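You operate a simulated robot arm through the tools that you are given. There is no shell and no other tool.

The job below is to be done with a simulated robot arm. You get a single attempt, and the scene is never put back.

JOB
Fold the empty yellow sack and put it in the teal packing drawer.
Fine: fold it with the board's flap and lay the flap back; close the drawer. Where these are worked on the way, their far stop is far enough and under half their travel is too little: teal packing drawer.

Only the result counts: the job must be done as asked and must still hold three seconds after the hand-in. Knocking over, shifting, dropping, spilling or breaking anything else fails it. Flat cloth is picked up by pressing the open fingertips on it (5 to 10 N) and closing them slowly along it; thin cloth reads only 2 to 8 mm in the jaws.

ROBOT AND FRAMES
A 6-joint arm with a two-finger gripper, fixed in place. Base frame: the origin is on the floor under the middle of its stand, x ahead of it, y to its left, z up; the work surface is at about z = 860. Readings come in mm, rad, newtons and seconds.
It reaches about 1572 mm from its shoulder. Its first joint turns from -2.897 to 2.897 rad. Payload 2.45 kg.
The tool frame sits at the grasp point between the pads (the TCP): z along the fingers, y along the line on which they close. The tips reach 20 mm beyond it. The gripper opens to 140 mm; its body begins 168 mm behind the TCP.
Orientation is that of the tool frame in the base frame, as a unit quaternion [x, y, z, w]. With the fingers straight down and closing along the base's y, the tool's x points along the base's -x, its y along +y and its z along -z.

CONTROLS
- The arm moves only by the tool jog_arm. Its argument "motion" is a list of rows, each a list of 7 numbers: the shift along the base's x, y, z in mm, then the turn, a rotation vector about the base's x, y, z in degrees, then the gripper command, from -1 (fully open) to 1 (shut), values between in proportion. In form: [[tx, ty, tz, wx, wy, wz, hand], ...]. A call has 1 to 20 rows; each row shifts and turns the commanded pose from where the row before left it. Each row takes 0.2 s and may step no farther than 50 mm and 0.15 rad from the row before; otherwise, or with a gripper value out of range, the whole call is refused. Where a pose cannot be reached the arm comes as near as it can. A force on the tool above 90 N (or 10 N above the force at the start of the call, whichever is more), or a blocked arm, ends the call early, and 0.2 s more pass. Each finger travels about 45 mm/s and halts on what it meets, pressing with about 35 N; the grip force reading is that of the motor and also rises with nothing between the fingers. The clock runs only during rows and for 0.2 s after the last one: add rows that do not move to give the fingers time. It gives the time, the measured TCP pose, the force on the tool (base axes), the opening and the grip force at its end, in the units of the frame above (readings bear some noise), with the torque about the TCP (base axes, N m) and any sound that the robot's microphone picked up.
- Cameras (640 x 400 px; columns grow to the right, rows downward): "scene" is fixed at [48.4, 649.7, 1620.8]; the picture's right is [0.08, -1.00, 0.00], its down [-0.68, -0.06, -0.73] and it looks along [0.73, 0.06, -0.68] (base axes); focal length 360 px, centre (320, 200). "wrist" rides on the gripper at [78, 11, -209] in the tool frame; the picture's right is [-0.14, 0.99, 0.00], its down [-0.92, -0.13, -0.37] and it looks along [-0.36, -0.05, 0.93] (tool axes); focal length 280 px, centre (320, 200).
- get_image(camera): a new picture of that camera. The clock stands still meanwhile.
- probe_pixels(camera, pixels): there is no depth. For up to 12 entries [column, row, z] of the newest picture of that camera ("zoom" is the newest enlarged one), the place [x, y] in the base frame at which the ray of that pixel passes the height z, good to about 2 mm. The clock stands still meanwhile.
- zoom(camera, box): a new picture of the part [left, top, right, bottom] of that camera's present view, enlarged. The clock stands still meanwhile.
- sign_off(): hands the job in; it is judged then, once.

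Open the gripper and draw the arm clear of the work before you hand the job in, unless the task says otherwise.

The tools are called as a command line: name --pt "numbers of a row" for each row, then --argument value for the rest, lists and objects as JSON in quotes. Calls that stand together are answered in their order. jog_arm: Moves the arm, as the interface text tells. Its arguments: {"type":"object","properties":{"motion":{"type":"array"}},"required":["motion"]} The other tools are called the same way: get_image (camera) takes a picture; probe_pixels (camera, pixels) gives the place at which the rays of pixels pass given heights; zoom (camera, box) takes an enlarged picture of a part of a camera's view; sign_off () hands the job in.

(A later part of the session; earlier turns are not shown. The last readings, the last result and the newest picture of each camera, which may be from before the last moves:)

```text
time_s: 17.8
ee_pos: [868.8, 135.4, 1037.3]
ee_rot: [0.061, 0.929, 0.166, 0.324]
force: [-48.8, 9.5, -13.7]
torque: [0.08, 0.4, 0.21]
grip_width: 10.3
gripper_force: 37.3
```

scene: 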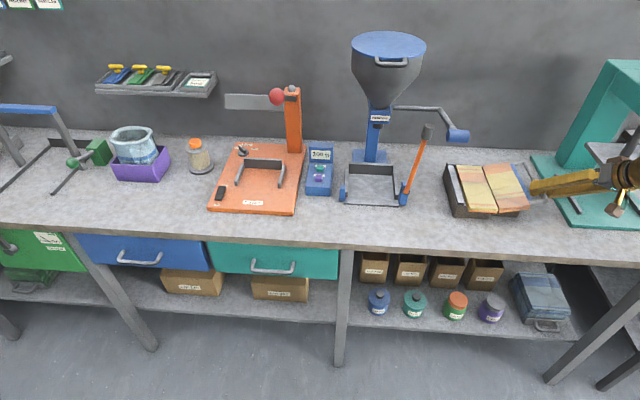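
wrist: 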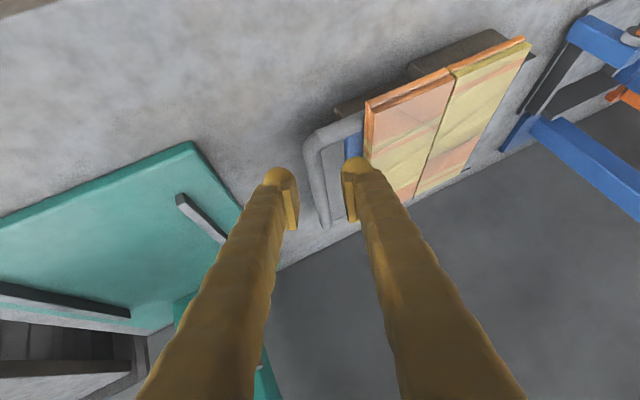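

y/z forces are small (good arc); x shows −49 N so I bias x by −1.2 mm and continue to about 68°.

jog_arm --pt "-1.2 7.9 5.4 0 0 0 1" --pt "0 8.3 5.2 0 0 0 1" --pt "0 8.7 4.6 0 0 0 1" --pt "0 8.9 4.1 0 0 0 1" --pt "0 0 0 0 0 0 1"

get_image --camera "scene"

zoom --camera "wrist" --box '[230, 70, 430, 220]'

```text
time_s: 19.0
ee_pos: [868.6, 169.9, 1058.6]
ee_rot: [0.062, 0.93, 0.166, 0.323]
force: [-25.2, 15.9, -46.5]
torque: [-0.03, 0.52, 0.22]
grip_width: 11.0
gripper_force: 38.4
```

```text
taken
```

scene: 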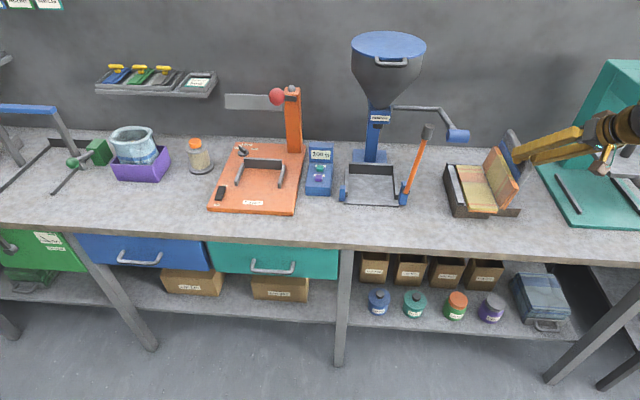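

```text
2.67 times, centred on (330, 145) of wrist
```

zoom: 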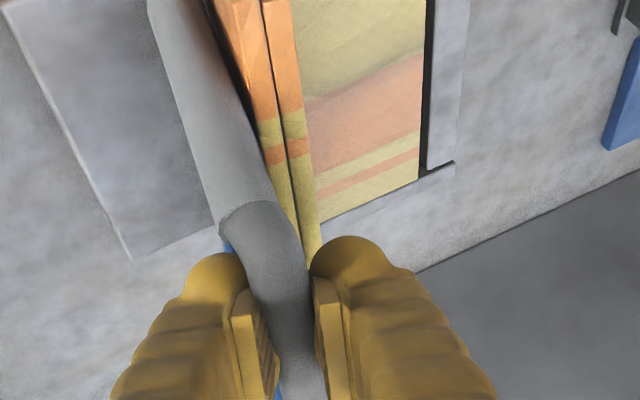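

The flap is at about 75° and the arc fit refines to hinge (222, 917), R≈138. Ahead, the palm would come close to the hopper crank at this pitch, so while the flap is upright I raise the tool's pitch to about 65° (turning about the closing axis through the rod) so the palm stays low and in front of the crank.

jog_arm --pt "-0.9 0.6 -1.6 0 -6.1 -2.2 1" --pt "-0.9 0.6 -1.6 0 -6.1 -2.2 1" --pt "0 0 0 0 0 0 1"

```text
time_s: 19.8
ee_pos: [865.7, 180.2, 1061.4]
ee_rot: [0.066, 0.903, 0.177, 0.387]
force: [-58.4, -8.5, 30.1]
torque: [0.03, 0.23, 0.12]
grip_width: 11.1
gripper_force: 37.8
out of reach, approached as far as the arm can: row 2
```

Row 2 of the pitch change was out of reach; the tool is now at about 47° pitch with x −58 N. I'll relieve x by −1.3 mm and z by +1.5 mm and re-read.

jog_arm --pt "-1.3 0 1.5 0 0 0 1" --pt "0 0 0 0 0 0 1"

zoom --camera "wrist" --box '[230, 70, 430, 220]'

get_image --camera "scene"

```text
time_s: 20.4
ee_pos: [865.3, 179.5, 1060.1]
ee_rot: [0.065, 0.903, 0.177, 0.386]
force: [-31.0, -1.9, 7.5]
torque: [0.01, 0.13, 0.03]
grip_width: 10.6
gripper_force: 37.1
```

```text
2.67 times, centred on (330, 145) of wrist
```

zoom: 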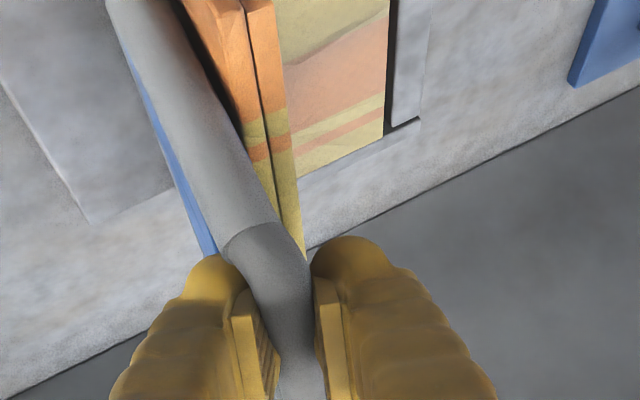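

```text
taken
```

scene: 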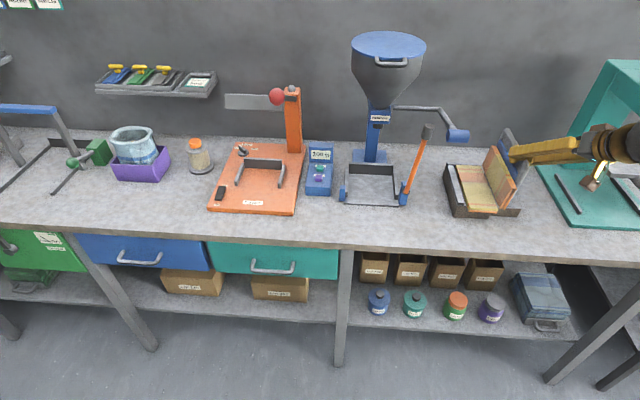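

Forces are down and the flap stands at about 76°. Continuing over the top with orientation held, to about 90°.

jog_arm --pt "-0.8 9.4 2.3 0 0 0 1" --pt "0 9.5 1.7 0 0 0 1" --pt "0 9.6 1.0 0 0 0 1" --pt "0 9.6 0.35 0 0 0 1" --pt "0 0 0 0 0 0 1"

```text
time_s: 21.6
ee_pos: [865.1, 217.1, 1066.3]
ee_rot: [0.066, 0.903, 0.177, 0.387]
force: [38.3, -0.3, -18.3]
torque: [-0.12, -0.17, -0.17]
grip_width: 10.8
gripper_force: 37.7
```

Tracking well (z −18 N, x +38 N). Continuing past vertical to about 106° with small corrections.

jog_arm --pt "0.9 9.6 -1.2 0 0 0 1" --pt "0 9.6 -1.2 0 0 0 1" --pt "0 9.5 -1.9 0 0 0 1" --pt "0 9.4 -2.5 0 0 0 1" --pt "0 0 0 0 0 0 1"

get_image --camera "scene"

get_image --camera "wrist"

```text
time_s: 22.8
ee_pos: [865.3, 256.3, 1058.8]
ee_rot: [0.066, 0.903, 0.177, 0.386]
force: [10.3, 0.2, -0.3]
torque: [0.0, -0.05, -0.1]
grip_width: 10.7
gripper_force: 37.4
```

```text
taken
```

scene: 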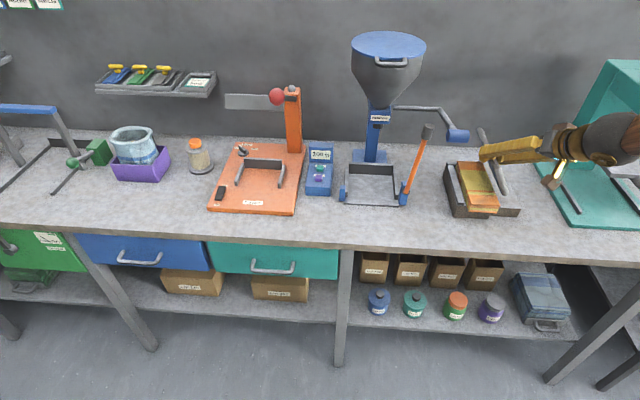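

```text
taken
```

wrist: 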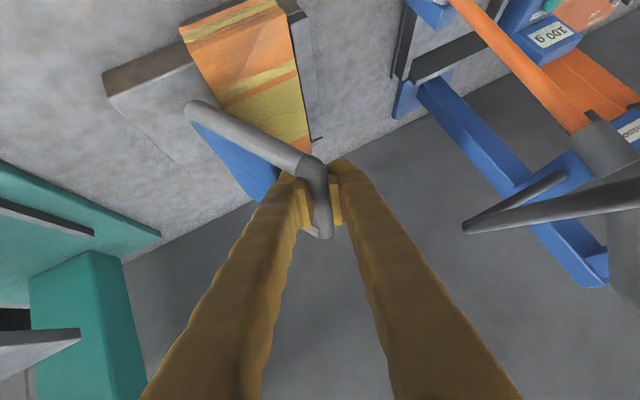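

Forces are near zero and the flap is at about 106°. Checking the geometry, keeping this orientation leaves the palm >40 mm from the crank all the way down, so I continue the arc, first to about 122°.

jog_arm --pt "0 9.2 -2.9 0 0 0 1" --pt "0 9.0 -3.6 0 0 0 1" --pt "0 8.7 -4.2 0 0 0 1" --pt "0 8.4 -4.8 0 0 0 1" --pt "0 0 0 0 0 0 1"

```text
time_s: 23.6
ee_pos: [865.6, 274.8, 1051.2]
ee_rot: [0.07, 0.903, 0.174, 0.386]
force: [-13.4, -34.1, 18.2]
torque: [-0.28, -0.07, -0.26]
grip_width: 10.7
gripper_force: 38.0
stopped in row 4: the force on the tool passed its limit at 100 N (the readings are from after the stop); the commanded pose is now the measured one
```

The call stopped at about 114° with a reaction opposing the closing direction. I'll look at what is in contact.

get_image --camera "scene"

zoom --camera "scene" --box '[430, 110, 560, 225]'

get_image --camera "wrist"

```text
taken
```

scene: 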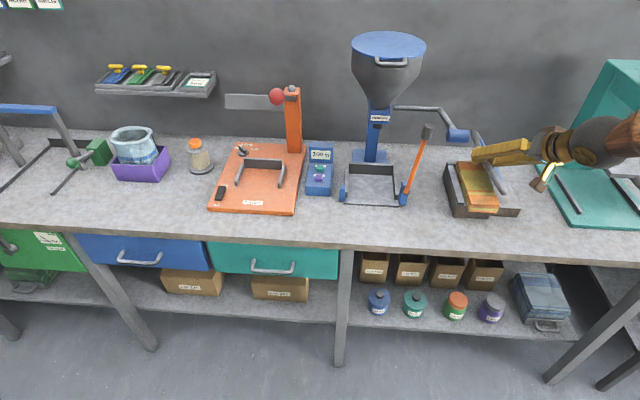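

```text
3.48 times, centred on (495, 168) of scene
```

zoom: 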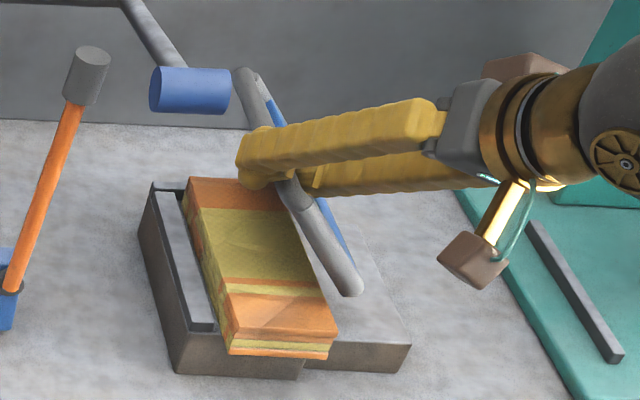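

```text
taken
```

wrist: 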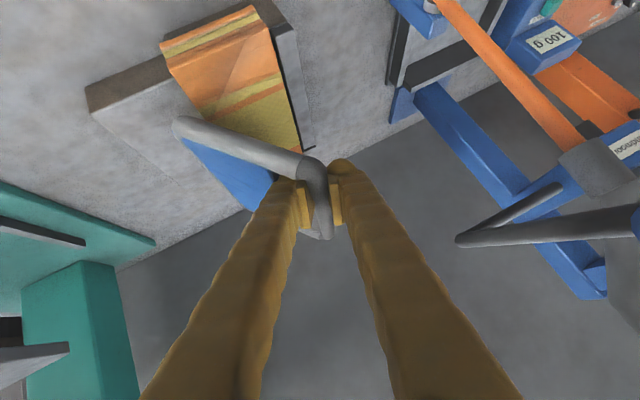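

The sack now appears stacked double on the base, with nothing left on the flap, and the flap seems to be at its hinge stop (≈119°). I'll zoom in to verify the fold.

zoom --camera "scene" --box '[450, 155, 540, 225]'

zoom --camera "wrist" --box '[140, 0, 340, 180]'

```text
5.71 times, centred on (495, 190) of scene
```

zoom: 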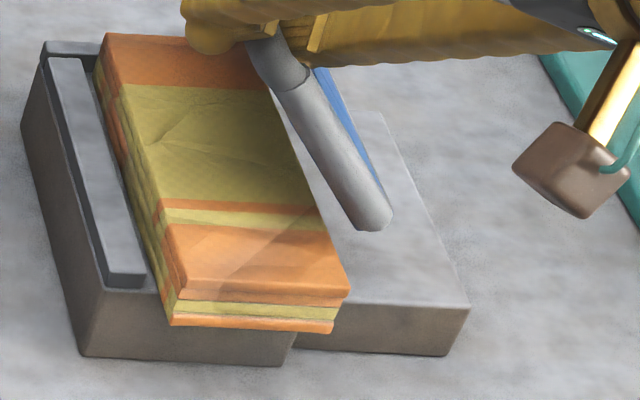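

```text
2.22 times, centred on (240, 90) of wrist
```

zoom: 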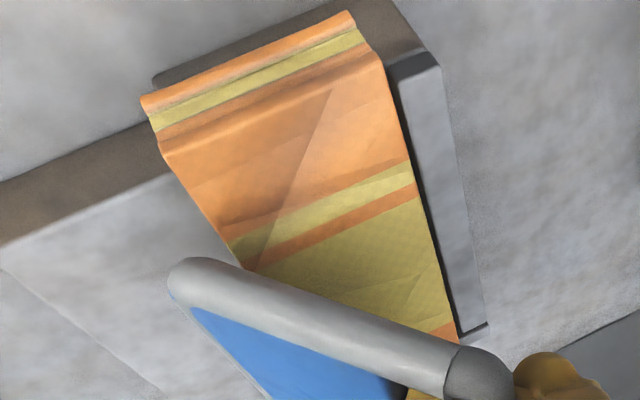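

The fold is confirmed: the sack lies double-stacked on the base and the flap, at its stop, is bare. Now I bring the flap back along the same arc, first to about 90°.

jog_arm --pt "0 -8.8 4.4 0 0 0 1" --pt "0 -9.0 3.7 0 0 0 1" --pt "0 -9.4 2.4 0 0 0 1" --pt "0 -9.7 1.6 0 0 0 1" --pt "0 -9.7 0.9 0 0 0 1" --pt "0 -9.7 0.4 0 0 0 1" --pt "0 0 0 0 0 0 1"

zoom --camera "scene" --box '[450, 130, 560, 225]'

```text
time_s: 25.2
ee_pos: [865.7, 218.7, 1064.8]
ee_rot: [0.068, 0.902, 0.176, 0.388]
force: [-6.2, 2.3, 50.0]
torque: [0.16, -0.3, -0.02]
grip_width: 10.9
gripper_force: 37.5
```

```text
4.21 times, centred on (505, 178) of scene
```

zoom: 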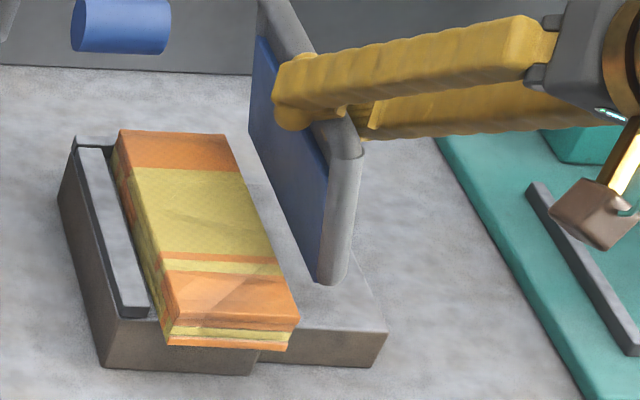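

The folded sack stays on the base. Force z is +50 N, so I add about 2 mm upward and continue back down to about 66°.

jog_arm --pt "0 -9.6 2.2 0 0 0 1" --pt "0 -9.7 -1.0 0 0 0 1" --pt "0 -9.6 -1.7 0 0 0 1" --pt "0 -9.5 -2.3 0 0 0 1" --pt "0 -9.2 -3.0 0 0 0 1" --pt "0 -9.0 -3.7 0 0 0 1" --pt "0 0 0 0 0 0 1"

```text
time_s: 26.8
ee_pos: [866.9, 162.1, 1053.2]
ee_rot: [0.069, 0.903, 0.175, 0.386]
force: [19.9, -9.3, 21.5]
torque: [-0.11, -0.25, -0.16]
grip_width: 10.9
gripper_force: 38.5
```

Small outward correction and on to about 42°.

jog_arm --pt "0 -8.9 -3.6 0 0 0 1" --pt "0 -8.4 -4.8 0 0 0 1" --pt "0 -8.1 -5.4 0 0 0 1" --pt "0 -7.7 -6.0 0 0 0 1" --pt "0 -7.2 -6.6 0 0 0 1" --pt "0 -6.8 -7.0 0 0 0 1" --pt "0 0 0 0 0 0 1"

```text
time_s: 28.4
ee_pos: [865.4, 116.7, 1018.2]
ee_rot: [0.069, 0.904, 0.174, 0.385]
force: [-10.5, 8.1, -8.3]
torque: [0.0, 0.11, 0.11]
grip_width: 10.7
gripper_force: 38.0
```

Tracking well. Continuing down to about 18°.

jog_arm --pt "0 -6.0 -7.5 0 0 0 1" --pt "0 -5.6 -8.0 0 0 0 1" --pt "0 -5.1 -8.3 0 0 0 1" --pt "0 -4.5 -8.6 0 0 0 1" --pt "0 -3.9 -8.9 0 0 0 1" --pt "0 -3.2 -9.2 0 0 0 1" --pt "0 0 0 0 0 0 1"

zoom --camera "scene" --box '[450, 130, 560, 225]'

```text
time_s: 30.0
ee_pos: [865.8, 86.2, 971.9]
ee_rot: [0.07, 0.903, 0.174, 0.386]
force: [11.1, 3.1, -1.4]
torque: [0.02, -0.08, -0.03]
grip_width: 10.8
gripper_force: 38.3
```

```text
4.21 times, centred on (505, 178) of scene
```

zoom: 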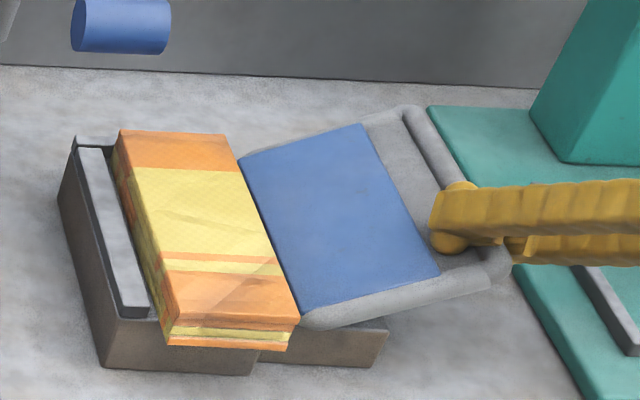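

The flap is at roughly 20°. Continuing down; last rows slower to feel for the rest position.

jog_arm --pt "0 -2.7 -9.4 0 0 0 1" --pt "0 -2.0 -9.5 0 0 0 1" --pt "0 -1.3 -9.6 0 0 0 1" --pt "0 -0.7 -9.7 0 0 0 1" --pt "0 0 -6 0 0 0 1" --pt "0 0.2 -4 0 0 0 1" --pt "0 0 0 0 0 0 1"

zoom --camera "scene" --box '[450, 130, 560, 225]'

```text
time_s: 31.6
ee_pos: [865.8, 82.1, 921.7]
ee_rot: [0.068, 0.903, 0.175, 0.386]
force: [12.5, 45.3, 4.2]
torque: [0.31, -0.12, 0.17]
grip_width: 10.7
gripper_force: 38.1
```

```text
4.21 times, centred on (505, 178) of scene
```

zoom: 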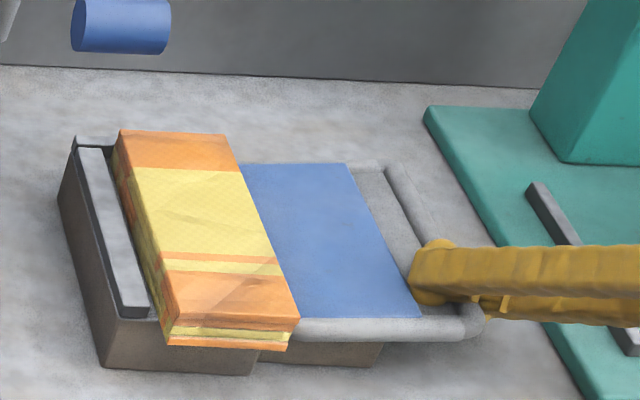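

y force is +45 N (2 mm outside), so I ease +y 2 mm and lower a few more mm to the rest.

jog_arm --pt "0 2.2 -2 0 0 0 1" --pt "0 0.2 -2 0 0 0 1" --pt "0 0 -2 0 0 0 1" --pt "0 0 0 0 0 0 1"

```text
time_s: 32.6
ee_pos: [865.3, 83.3, 915.7]
ee_rot: [0.069, 0.904, 0.174, 0.385]
force: [4.8, 10.4, 1.0]
torque: [0.1, -0.02, 0.04]
grip_width: 10.9
gripper_force: 37.6
```

jog_arm --pt "0 0.3 -2 0 0 0 1" --pt "0 0 -2 0 0 0 1" --pt "0 0 0 0 0 0 1"

zoom --camera "scene" --box '[450, 150, 560, 225]'

zoom --camera "wrist" --box '[230, 70, 430, 220]'

```text
time_s: 33.4
ee_pos: [866.5, 83.8, 911.7]
ee_rot: [0.068, 0.903, 0.174, 0.387]
force: [-12.4, 8.5, 7.7]
torque: [0.1, 0.05, 0.09]
grip_width: 10.8
gripper_force: 38.0
```

```text
5.33 times, centred on (505, 188) of scene
```

zoom: 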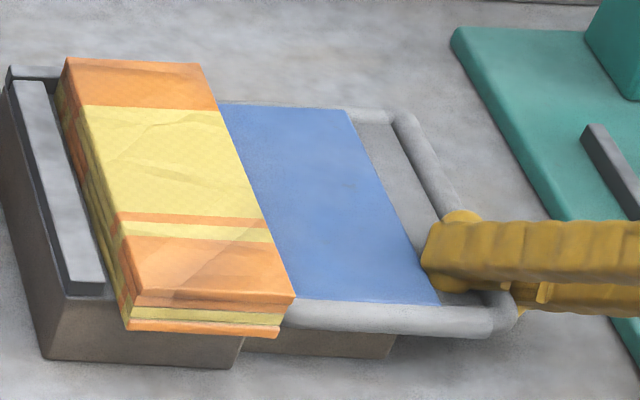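

```text
2.67 times, centred on (330, 145) of wrist
```

zoom: 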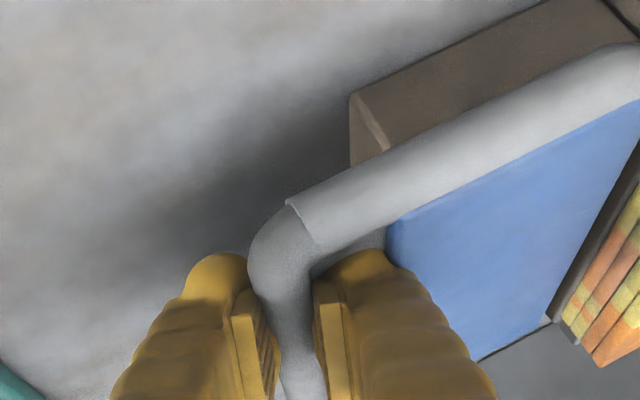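

Almost flat; I lower in small steps until the downward push meets resistance.

jog_arm --pt "0 0 -2 0 0 0 1" --pt "0 0 -1.5 0 0 0 1" --pt "0 0 0 0 0 0 1"

```text
time_s: 34.2
ee_pos: [866.3, 83.0, 908.8]
ee_rot: [0.068, 0.903, 0.175, 0.387]
force: [-51.2, 10.3, 49.0]
torque: [0.33, 0.06, 0.35]
grip_width: 10.9
gripper_force: 37.7
```

The flap is firmly on its rest (z reaction +49 N). I now release: open slightly while backing out along the tool axis (−0.722, −0.269, +0.640), so the inner finger doesn't catch the flap edge.

jog_arm --pt "0 0 1.5 0 0 0 0.8" --pt "-2.2 -0.8 1.9 0 0 0 0.75" --pt "-4.3 -1.6 3.8 0 0 0 0.7" --pt "-5.8 -2.2 5.1 0 0 0 0.65" --pt "-7.2 -2.7 6.4 0 0 0 0.6" --pt "-10.8 -4.0 9.6 0 0 0 0.6" --pt "-14.4 -5.4 12.8 0 0 0 0.6" --pt "-14.4 -5.4 12.8 0 0 0 0.6" --pt "-14.4 -5.4 12.8 0 0 0 0.6"

get_image --camera "wrist"

get_image --camera "scene"

```text
time_s: 36.2
ee_pos: [793.7, 56.9, 972.1]
ee_rot: [0.068, 0.903, 0.175, 0.386]
force: [-0.3, -0.1, 0.6]
torque: [0.02, 0.01, 0.03]
grip_width: 28.1
gripper_force: 0.2
```

```text
taken
```

wrist: 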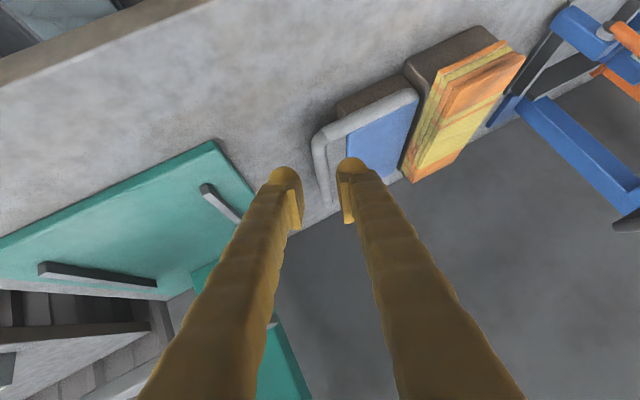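

```text
taken
```

scene: 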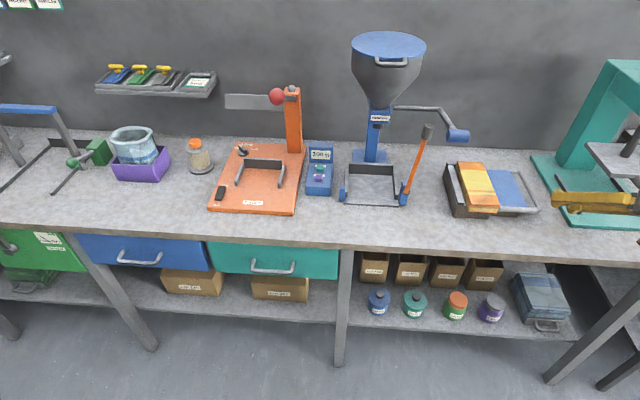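

The flap lies flat again and the folded sack sits on the board. Next is the drawer: I'll back up, straighten the tool, and swing over to look at the teal drawer's handle.

jog_arm --pt "-20 0 25 0 0 0 0" --pt "-20 0 25 -7 0 0 -0.5" --pt "-20 10 25 -7 0 0 -0.5" --pt "-20 20 25 -7 0 0 -0.5" --pt "-15 30 25 0 7.7 0 -0.5" --pt "-15 35 20 0 7.7 0 -0.5" --pt "-10 40 10 0 7.7 0 -0.5" --pt "0 40 0 0 7.7 0 -0.5" --pt "0 40 0 0 7.7 0 -0.5" --pt "0 40 0 0 7.7 0 -0.5" --pt "0 0 0 0 0 0 -0.5"

get_image --camera "wrist"

```text
time_s: 38.6
ee_pos: [651.7, 328.3, 1093.5]
ee_rot: [0.002, 0.992, -0.084, 0.093]
force: [0.2, -0.3, -0.2]
torque: [0.01, 0.01, -0.01]
grip_width: 105.0
gripper_force: 0.0
out of reach, approached as far as the arm can: row 4, 7, 8, 9, 10
```

```text
taken
```

wrist: 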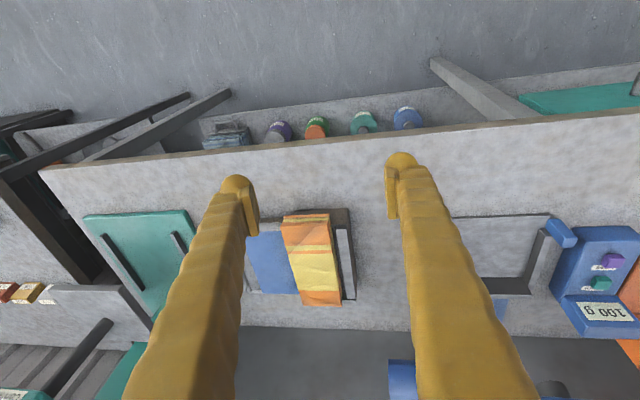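

The tool is nearly vertical again (about 10° residual lean and pitch). I'll straighten it and move over to y≈815 to look down at the teal drawer's handle.

jog_arm --pt "-15 30 10 5 0 0 -0.5" --pt "-15 40 5 4.7 0 0 -0.5" --pt "-15 45 0 0 5.4 0 -0.5" --pt "-15 45 0 0 5.3 0 -0.5" --pt "-10 48 0 0 0 0 -0.5" --pt "-10 48 0 0 0 0 -0.5" --pt "-10 48 0 0 0 0 -0.5" --pt "-10 48 0 0 0 0 -0.5" --pt "-5 48 0 0 0 0 -0.5" --pt "-5 48 0 0 0 0 -0.5" --pt "0 40 0 0 0 0 -0.5" --pt "0 0 0 0 0 0 -0.5"

get_image --camera "wrist"

get_image --camera "scene"

```text
time_s: 41.2
ee_pos: [530.4, 817.4, 1071.9]
ee_rot: [0.008, 0.99, -0.08, 0.113]
force: [0.8, 0.4, 0.3]
torque: [-0.02, 0.0, 0.0]
grip_width: 105.3
gripper_force: 0.2
out of reach, approached as far as the arm can: row 1, 2, 3, 4
```

```text
taken
```

wrist: 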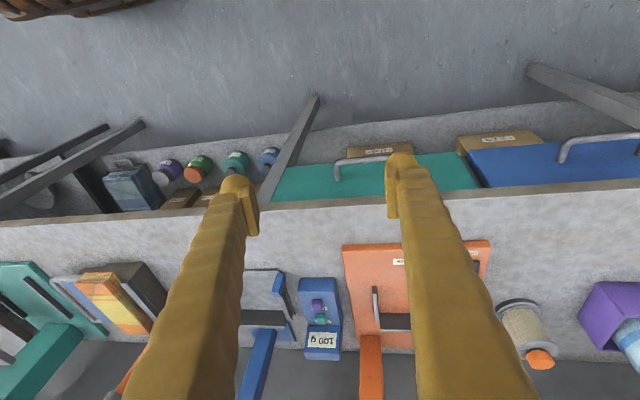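

```text
taken
```

scene: 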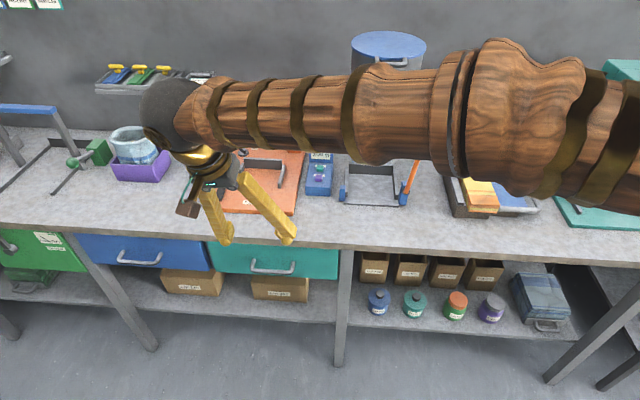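

The straightening rows were refused as out of reach (the earlier wrist path brought it near a limit). I'll try the straightening here in small steps.

jog_arm --pt "0 0 0 3 0 0 -0.5" --pt "0 0 0 3 0 0 -0.5" --pt "0 0 0 0 3 0 -0.5" --pt "0 0 0 0 3 0 -0.5" --pt "0 0 0 0 0 0 -0.5"

```text
time_s: 42.4
ee_pos: [528.3, 815.4, 1065.9]
ee_rot: [0.014, 0.991, -0.033, 0.129]
force: [-0.4, 0.6, -0.2]
torque: [0.03, -0.02, -0.02]
grip_width: 105.2
gripper_force: 0.0
out of reach, approached as far as the arm can: row 1, 2, 3, 4
```

Pitch resists while lean corrected, so a wrist joint is at its limit in this branch. Before sorting that out, I'll look at the handle geometry from here.

zoom --camera "wrist" --box '[260, 120, 500, 220]'

zoom --camera "scene" --box '[200, 230, 350, 310]'

```text
2.67 times, centred on (380, 170) of wrist
```

zoom: 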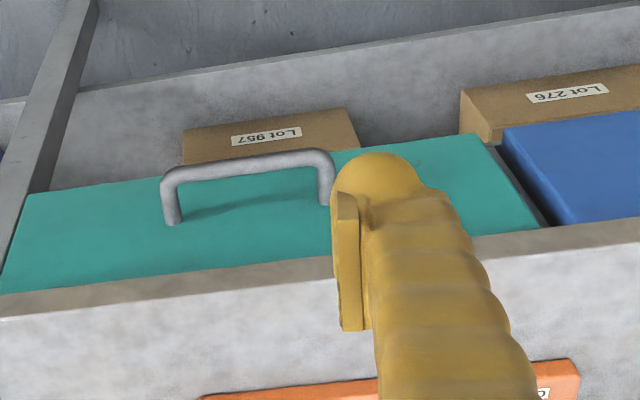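

```text
4.27 times, centred on (275, 270) of scene
```

zoom: 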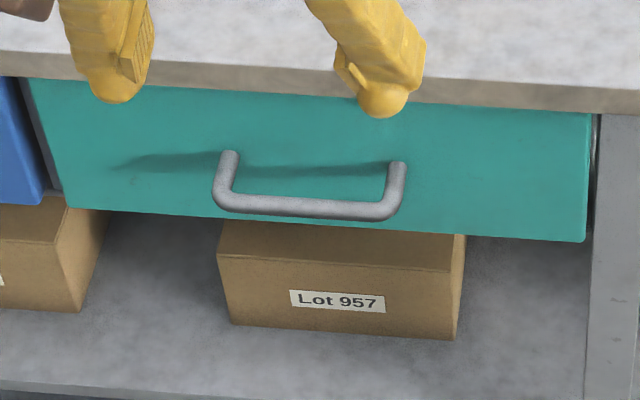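

The handle is a U-shaped pull with posts sticking out of the drawer front. I'll triangulate its bar corners and post roots, and the drawer front edges.

probe_pixels --camera "scene" --pixels '[[252, 270, 740], [252, 270, 780], [252, 270, 820], [291, 273, 740], [291, 273, 780], [291, 273, 820], [253.9, 259.5, 780], [253.9, 259.5, 820], [293.3, 261.8, 780], [293.3, 261.8, 820], [275, 240, 860]]'

probe_pixels --camera "wrist" --pixels '[[381.9, 153.1, 740], [381.9, 153.1, 780], [381.9, 153.1, 820], [323.8, 162.5, 740], [323.8, 162.5, 780], [323.8, 162.5, 820], [383, 170, 780], [383, 170, 820], [324.6, 178.2, 780], [324.6, 178.2, 820], [330, 200, 860]]'

```text
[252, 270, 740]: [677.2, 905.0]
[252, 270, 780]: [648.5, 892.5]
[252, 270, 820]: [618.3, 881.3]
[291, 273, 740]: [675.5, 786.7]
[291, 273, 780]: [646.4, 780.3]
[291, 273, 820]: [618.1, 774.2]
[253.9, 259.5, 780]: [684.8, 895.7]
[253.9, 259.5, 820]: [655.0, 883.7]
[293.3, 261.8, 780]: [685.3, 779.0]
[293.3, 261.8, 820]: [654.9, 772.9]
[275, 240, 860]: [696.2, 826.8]
```

```text
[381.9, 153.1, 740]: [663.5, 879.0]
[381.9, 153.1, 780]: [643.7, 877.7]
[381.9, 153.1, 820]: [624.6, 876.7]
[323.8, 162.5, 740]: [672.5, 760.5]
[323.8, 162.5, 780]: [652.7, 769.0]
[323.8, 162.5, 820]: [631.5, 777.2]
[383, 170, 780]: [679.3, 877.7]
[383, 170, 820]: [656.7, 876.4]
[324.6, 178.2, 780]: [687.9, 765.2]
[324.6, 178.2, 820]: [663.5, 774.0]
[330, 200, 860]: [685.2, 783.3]
```

The pixel set mixed two poses. I'll take a fresh wrist picture and re-probe to settle the handle height.

get_image --camera "wrist"

probe_pixels --camera "wrist" --pixels '[[381.9, 153.1, 740], [381.9, 153.1, 780], [381.9, 153.1, 820], [323.8, 162.5, 740], [323.8, 162.5, 780], [323.8, 162.5, 820], [383, 170, 780], [383, 170, 820], [324.6, 178.2, 780], [324.6, 178.2, 820], [330, 200, 860]]'

```text
taken
```

wrist: 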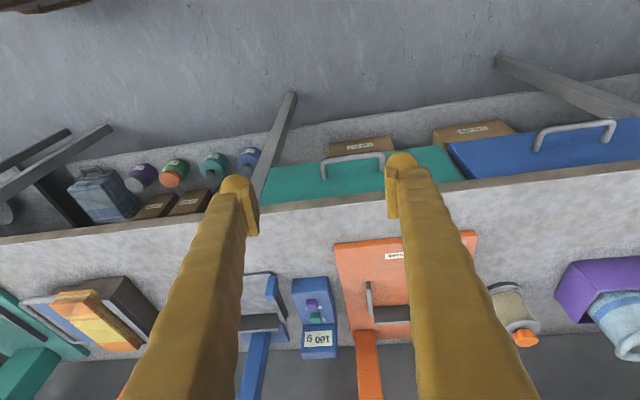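

```text
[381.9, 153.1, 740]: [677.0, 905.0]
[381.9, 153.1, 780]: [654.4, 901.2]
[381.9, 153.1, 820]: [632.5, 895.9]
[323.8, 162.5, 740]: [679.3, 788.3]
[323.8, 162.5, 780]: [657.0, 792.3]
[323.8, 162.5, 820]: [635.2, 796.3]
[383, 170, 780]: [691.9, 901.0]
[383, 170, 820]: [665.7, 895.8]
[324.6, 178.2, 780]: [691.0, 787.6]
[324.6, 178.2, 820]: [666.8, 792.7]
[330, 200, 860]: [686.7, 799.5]
```

The handle bar is at x≈678, z≈739, spanning y≈787–905, with the drawer front at x≈716 and the bench edge at x≈693. The whole handle (≈120–130 mm wide) fits inside the 140 mm opening, so I'll straddle it from the front and squeeze its ends. Moving to a pre-grasp in front of it, fully open, with a small orientation correction.

jog_arm --pt "10 6 -40 1.8 0 1 -1" --pt "10 6 -45 1.7 0 1.1 -1" --pt "5 6 -45 0 0 0 -1" --pt "5 6 -45 0 0 0 -1" --pt "5 6 -45 0 0 0 -1" --pt "5 0 -40 0 0 0 -1" --pt "0 0 0 0 0 0 -1"

get_image --camera "wrist"

get_image --camera "scene"

```text
time_s: 44.0
ee_pos: [567.4, 843.3, 806.5]
ee_rot: [0.001, 0.992, -0.001, 0.129]
force: [0.1, 0.1, 1.1]
torque: [0.02, -0.02, 0.03]
grip_width: 139.9
gripper_force: 0.1
```

```text
taken
```

wrist: 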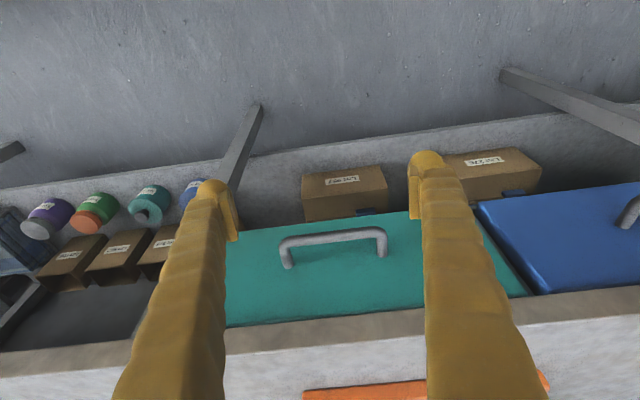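

```text
taken
```

scene: 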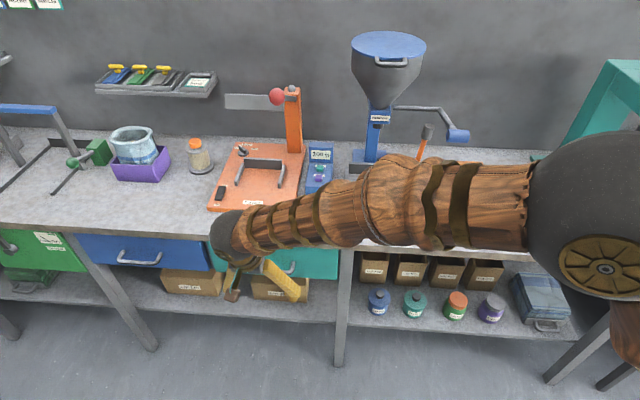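

Orientation is now clean (pitch 15°). I'll measure the handle again from this closer view.

zoom --camera "wrist" --box '[260, 210, 410, 290]'

probe_pixels --camera "wrist" --pixels '[[281, 242, 740], [387, 234, 740], [335, 238, 740], [335, 238, 750], [335, 238, 730], [289, 266, 740], [381, 255, 740], [330, 345, 860], [330, 322, 860]]'

```text
4.27 times, centred on (335, 250) of wrist
```

zoom: 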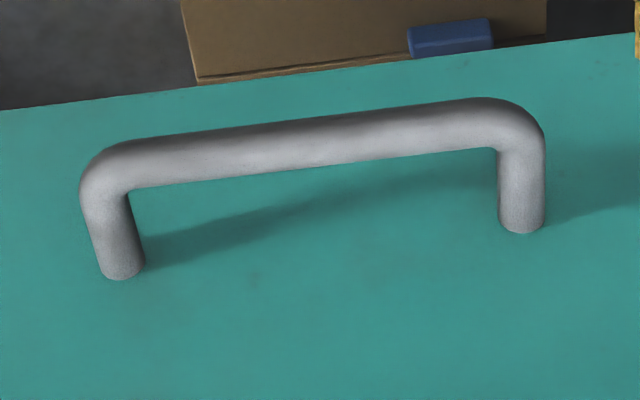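

```text
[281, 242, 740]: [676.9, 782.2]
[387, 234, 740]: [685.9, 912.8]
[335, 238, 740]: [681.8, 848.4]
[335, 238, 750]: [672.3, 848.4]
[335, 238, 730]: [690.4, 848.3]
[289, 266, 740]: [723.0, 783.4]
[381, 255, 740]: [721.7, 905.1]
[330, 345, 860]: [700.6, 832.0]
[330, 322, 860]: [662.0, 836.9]
```

Handle outer width ≈133 mm, centre y≈846.6, bar centre x≈682, roots x≈722; bench front edge x≈700. Moving down in front of the handle at y≈846.6, then I'll check alignment before sliding in.

jog_arm --pt "12 0.9 -15 0 0 0 -1" --pt "12 0.9 -15 0 0 0 -1" --pt "12 0.9 -15 0 0 0 -1" --pt "12 0.6 -15 0 0 0 -1" --pt "0 0 0 0 0 0 -1"

get_image --camera "wrist"

```text
time_s: 45.2
ee_pos: [614.4, 844.3, 745.4]
ee_rot: [0.0, 0.992, 0.0, 0.129]
force: [0.5, 0.4, 0.4]
torque: [0.0, -0.01, -0.02]
grip_width: 139.9
gripper_force: 0.0
```

```text
taken
```

wrist: 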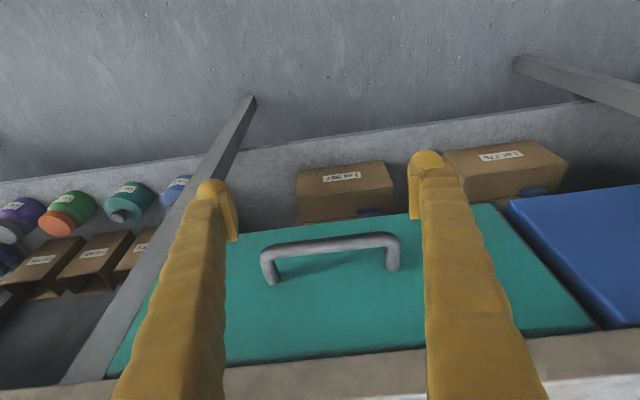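

Measuring the handle's outer edges again from here.

zoom --camera "wrist" --box '[200, 160, 460, 320]'

probe_pixels --camera "wrist" --pixels '[[260, 258, 740], [401, 245, 740], [330, 246, 740], [273, 282, 740], [393, 267, 740], [260, 258, 745], [401, 245, 745], [260, 258, 735], [401, 245, 735]]'

```text
2.46 times, centred on (330, 240) of wrist
```

zoom: 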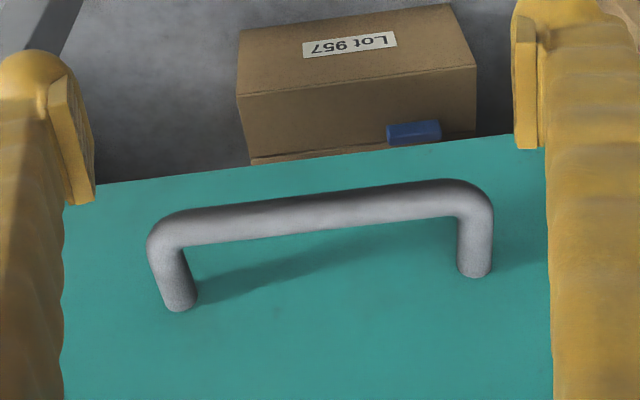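

```text
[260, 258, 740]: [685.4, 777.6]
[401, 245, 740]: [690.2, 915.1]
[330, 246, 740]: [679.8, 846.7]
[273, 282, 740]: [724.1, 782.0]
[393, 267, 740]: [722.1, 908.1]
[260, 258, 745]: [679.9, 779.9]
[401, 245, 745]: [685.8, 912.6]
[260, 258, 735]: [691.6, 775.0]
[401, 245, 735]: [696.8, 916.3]
```

Widths from the two viewpoints put the handle at z≈745–754, ≈128–131 mm wide, centred at y≈846. I nudge +1.8 mm in y and slide forward 35 mm, then look again.

jog_arm --pt "12 1.8 1 0 0 0 -1" --pt "12 0 1 0 0 0 -1" --pt "11 0 1 0 0 0 -1" --pt "0 0 0 0 0 0 -1"

zoom --camera "wrist" --box '[190, 140, 470, 340]'

```text
time_s: 46.2
ee_pos: [651.0, 846.9, 748.2]
ee_rot: [0.0, 0.992, -0.002, 0.128]
force: [0.0, -0.5, -0.3]
torque: [0.0, 0.01, 0.01]
grip_width: 139.9
gripper_force: 0.1
```

```text
2.00 times, centred on (330, 240) of wrist
```

zoom: 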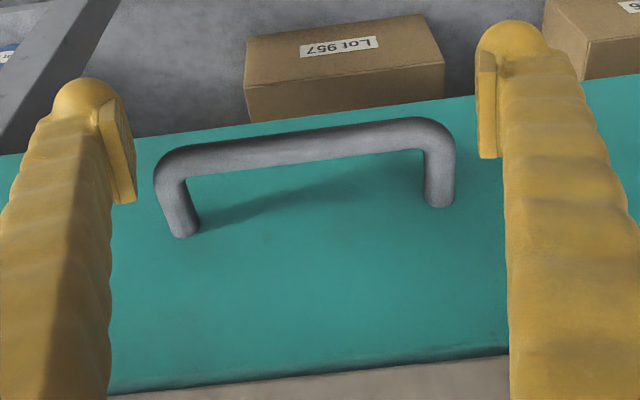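

Handle sits centred between the pads with ~8–10 px clearance per side. Sliding forward to x≈689 so the pads flank the posts.

jog_arm --pt "10 0 0 0 0 0 -1" --pt "10 0 0 0 0 0 -1" --pt "10 0 0 0 0 0 -1" --pt "8 0 0 0 0 0 -1" --pt "0 0 0 0 0 0 -1"

zoom --camera "wrist" --box '[190, 140, 470, 340]'

```text
time_s: 47.4
ee_pos: [689.4, 848.0, 748.4]
ee_rot: [0.0, 0.992, -0.001, 0.128]
force: [0.8, -0.7, -1.1]
torque: [0.05, 0.04, 0.05]
grip_width: 139.7
gripper_force: 0.0
```

```text
2.00 times, centred on (330, 240) of wrist
```

zoom: 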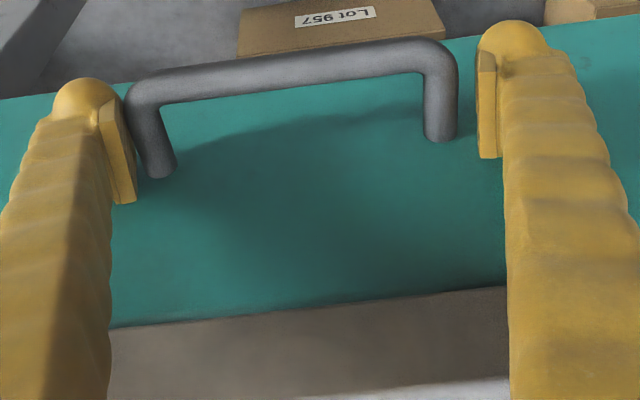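

The pads now flank both posts without contact. Closing to squeeze the handle's ends.

jog_arm --pt "0 0 0 0 0 0 -0.9" --pt "0 0 0 0 0 0 -0.8" --pt "0 0 0 0 0 0 -0.6" --pt "0 0 0 0 0 0 -0.4" --pt "0 0 0 0 0 0 -0.4"

zoom --camera "wrist" --box '[190, 140, 470, 340]'

```text
time_s: 48.6
ee_pos: [689.6, 846.5, 747.8]
ee_rot: [0.001, 0.992, -0.002, 0.129]
force: [-12.2, -49.0, 21.4]
torque: [-1.63, 0.26, -0.46]
grip_width: 134.6
gripper_force: 27.7
```

```text
2.00 times, centred on (330, 240) of wrist
```

zoom: 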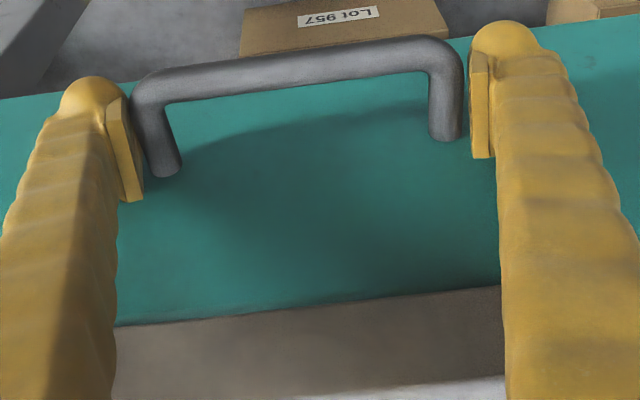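

The −y finger touches first (reaction −49 N in y), so I shift the tool −2.5 mm in y to share the squeeze, keeping the jaws closing.

jog_arm --pt "0 -1.5 0 0 0 0 0" --pt "0 -1.0 0 0 0 0 0" --pt "0 0 0 0 0 0 0.3" --pt "0 0 0 0 0 0 0.3"

```text
time_s: 49.6
ee_pos: [689.6, 846.1, 749.7]
ee_rot: [0.0, 0.992, -0.002, 0.129]
force: [-9.7, -39.0, 17.1]
torque: [-1.21, 0.14, -0.05]
grip_width: 131.8
gripper_force: 40.3
```

jog_arm --pt "0 -1.5 0 0 0 0 0.3" --pt "0 0 0 0 0 0 0.3"

```text
time_s: 50.2
ee_pos: [689.4, 844.6, 749.2]
ee_rot: [-0.001, 0.992, 0.0, 0.13]
force: [-2.8, -16.6, 5.3]
torque: [0.32, -0.03, 0.54]
grip_width: 131.2
gripper_force: 45.5
```

Both ends are squeezed (131 mm, 45 N). Pulling gently 40 mm in −x and checking.

jog_arm --pt "-5 0 0 0 0 0 0.3" --pt "-10 0 0 0 0 0 0.3" --pt "-12 0 0 0 0 0 0.3" --pt "-12 0 0 0 0 0 0.3" --pt "0 0 0 0 0 0 0.3"

get_image --camera "wrist"

```text
time_s: 51.4
ee_pos: [649.1, 844.8, 748.9]
ee_rot: [0.0, 0.992, 0.0, 0.129]
force: [-1.0, 10.8, -0.3]
torque: [0.78, -0.07, 0.33]
grip_width: 131.2
gripper_force: 45.1
```

```text
taken
```

wrist: 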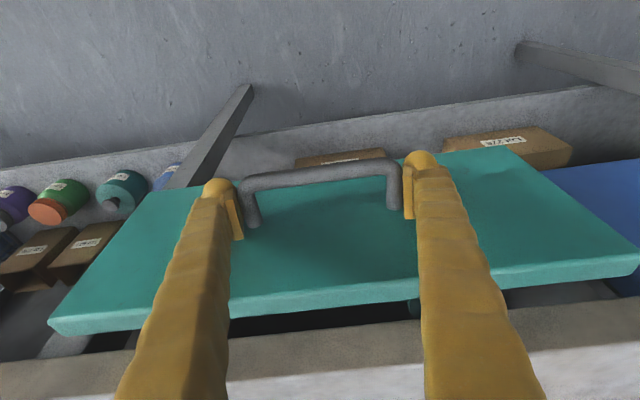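

The drawer moves with the handle. Continuing the pull.

jog_arm --pt "-15 0 0 0 0 0 0.3" --pt "-18 0 0 0 0 0 0.3" --pt "-18 0 0 0 0 0 0.3" --pt "-18 0 0 0 0 0 0.3" --pt "-18 0 0 0 0 0 0.3" --pt "-18 0 0 0 0 0 0.3" --pt "0 0 0 0 0 0 0.3"

get_image --camera "wrist"

get_image --camera "scene"

```text
time_s: 53.0
ee_pos: [542.4, 845.6, 749.4]
ee_rot: [0.0, 0.992, 0.0, 0.129]
force: [-1.6, 23.5, -9.9]
torque: [0.2, 0.01, -0.21]
grip_width: 131.2
gripper_force: 45.0
```

```text
taken
```

wrist: 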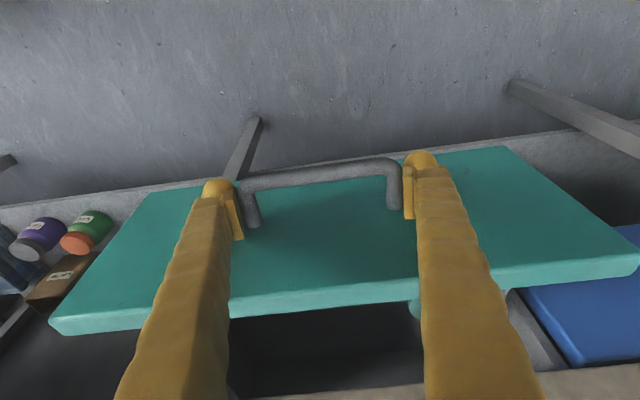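

```text
taken
```

scene: 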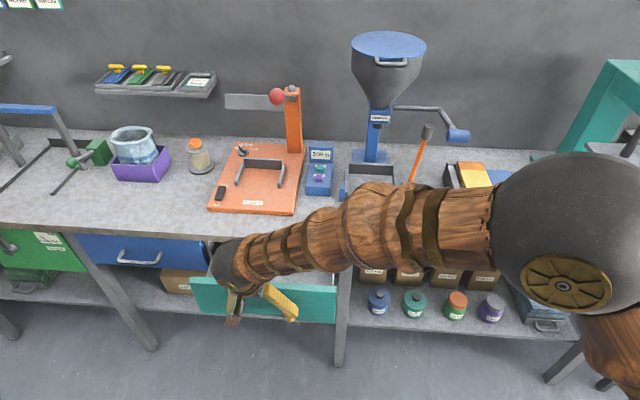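

147 mm open so far. Continuing toward the far stop.

jog_arm --pt "-15 -0.3 0 0 0 0 0.3" --pt "-15 -0.3 0 0 0 0 0.3" --pt "-15 0 0 0 0 0 0.3" --pt "-15 0 0 0 0 0 0.3" --pt "-15 0 0 0 0 0 0.3" --pt "-15 0 0 0 0 0 0.3" --pt "0 0 0 0 0 0 0.3"

get_image --camera "wrist"

```text
time_s: 54.6
ee_pos: [454.5, 845.3, 750.3]
ee_rot: [0.0, 0.992, 0.0, 0.129]
force: [-1.7, 32.2, 6.3]
torque: [0.77, -0.04, 0.18]
grip_width: 131.6
gripper_force: 45.4
```

```text
taken
```

wrist: 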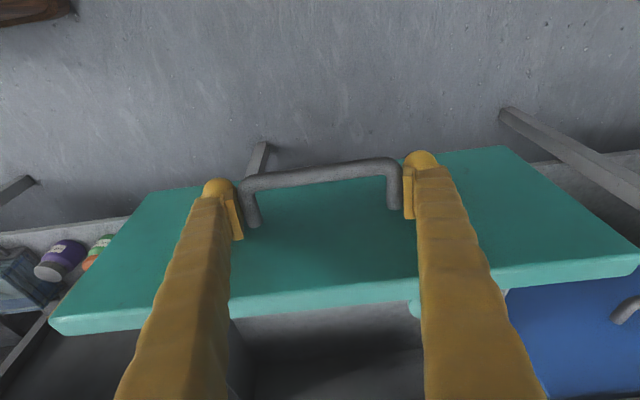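

235 mm open and still free. Continuing.

jog_arm --pt "-12 -0.5 0 0 0 0 0.3" --pt "-12 -0.5 0 0 0 0 0.3" --pt "-12 0 0 0 0 0 0.3" --pt "-12 0 0 0 0 0 0.3" --pt "-12 0 0 0 0 0 0.3" --pt "0 0 0 0 0 0 0.3"

get_image --camera "wrist"

```text
time_s: 56.0
ee_pos: [395.3, 844.4, 749.4]
ee_rot: [0.001, 0.992, 0.001, 0.13]
force: [-1.5, 39.0, 43.0]
torque: [1.02, 0.04, 0.29]
grip_width: 131.5
gripper_force: 45.7
```

```text
taken
```

wrist: 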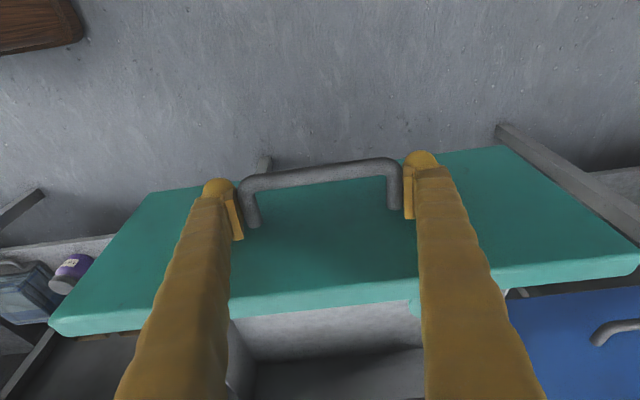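

294 mm open. I ease the built-up z/y stress and pull a little more to find the stop.

jog_arm --pt "-4 1 1.5 0 0 0 0.3" --pt "-10 0.5 0 0 0 0 0.3" --pt "-10 0 0 0 0 0 0.3" --pt "-10 0 0 0 0 0 0.3" --pt "-10 0 0 0 0 0 0.3" --pt "0 0 0 0 0 0 0.3"

get_image --camera "wrist"

get_image --camera "scene"

```text
time_s: 56.9
ee_pos: [372.4, 844.7, 748.8]
ee_rot: [0.001, 0.992, -0.001, 0.129]
force: [5.2, 5.7, -4.6]
torque: [-0.34, -0.02, 0.23]
grip_width: 130.5
gripper_force: 45.1
stopped in row 4: the force on the tool passed its limit at 113 N (the readings are from after the stop); the commanded pose is now the measured one
```

```text
taken
```

wrist: 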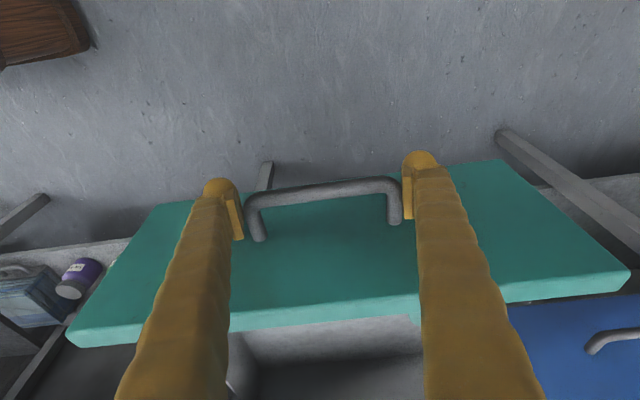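

```text
taken
```

scene: 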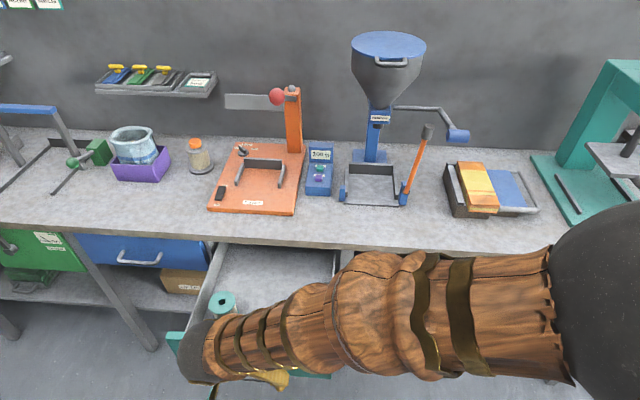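

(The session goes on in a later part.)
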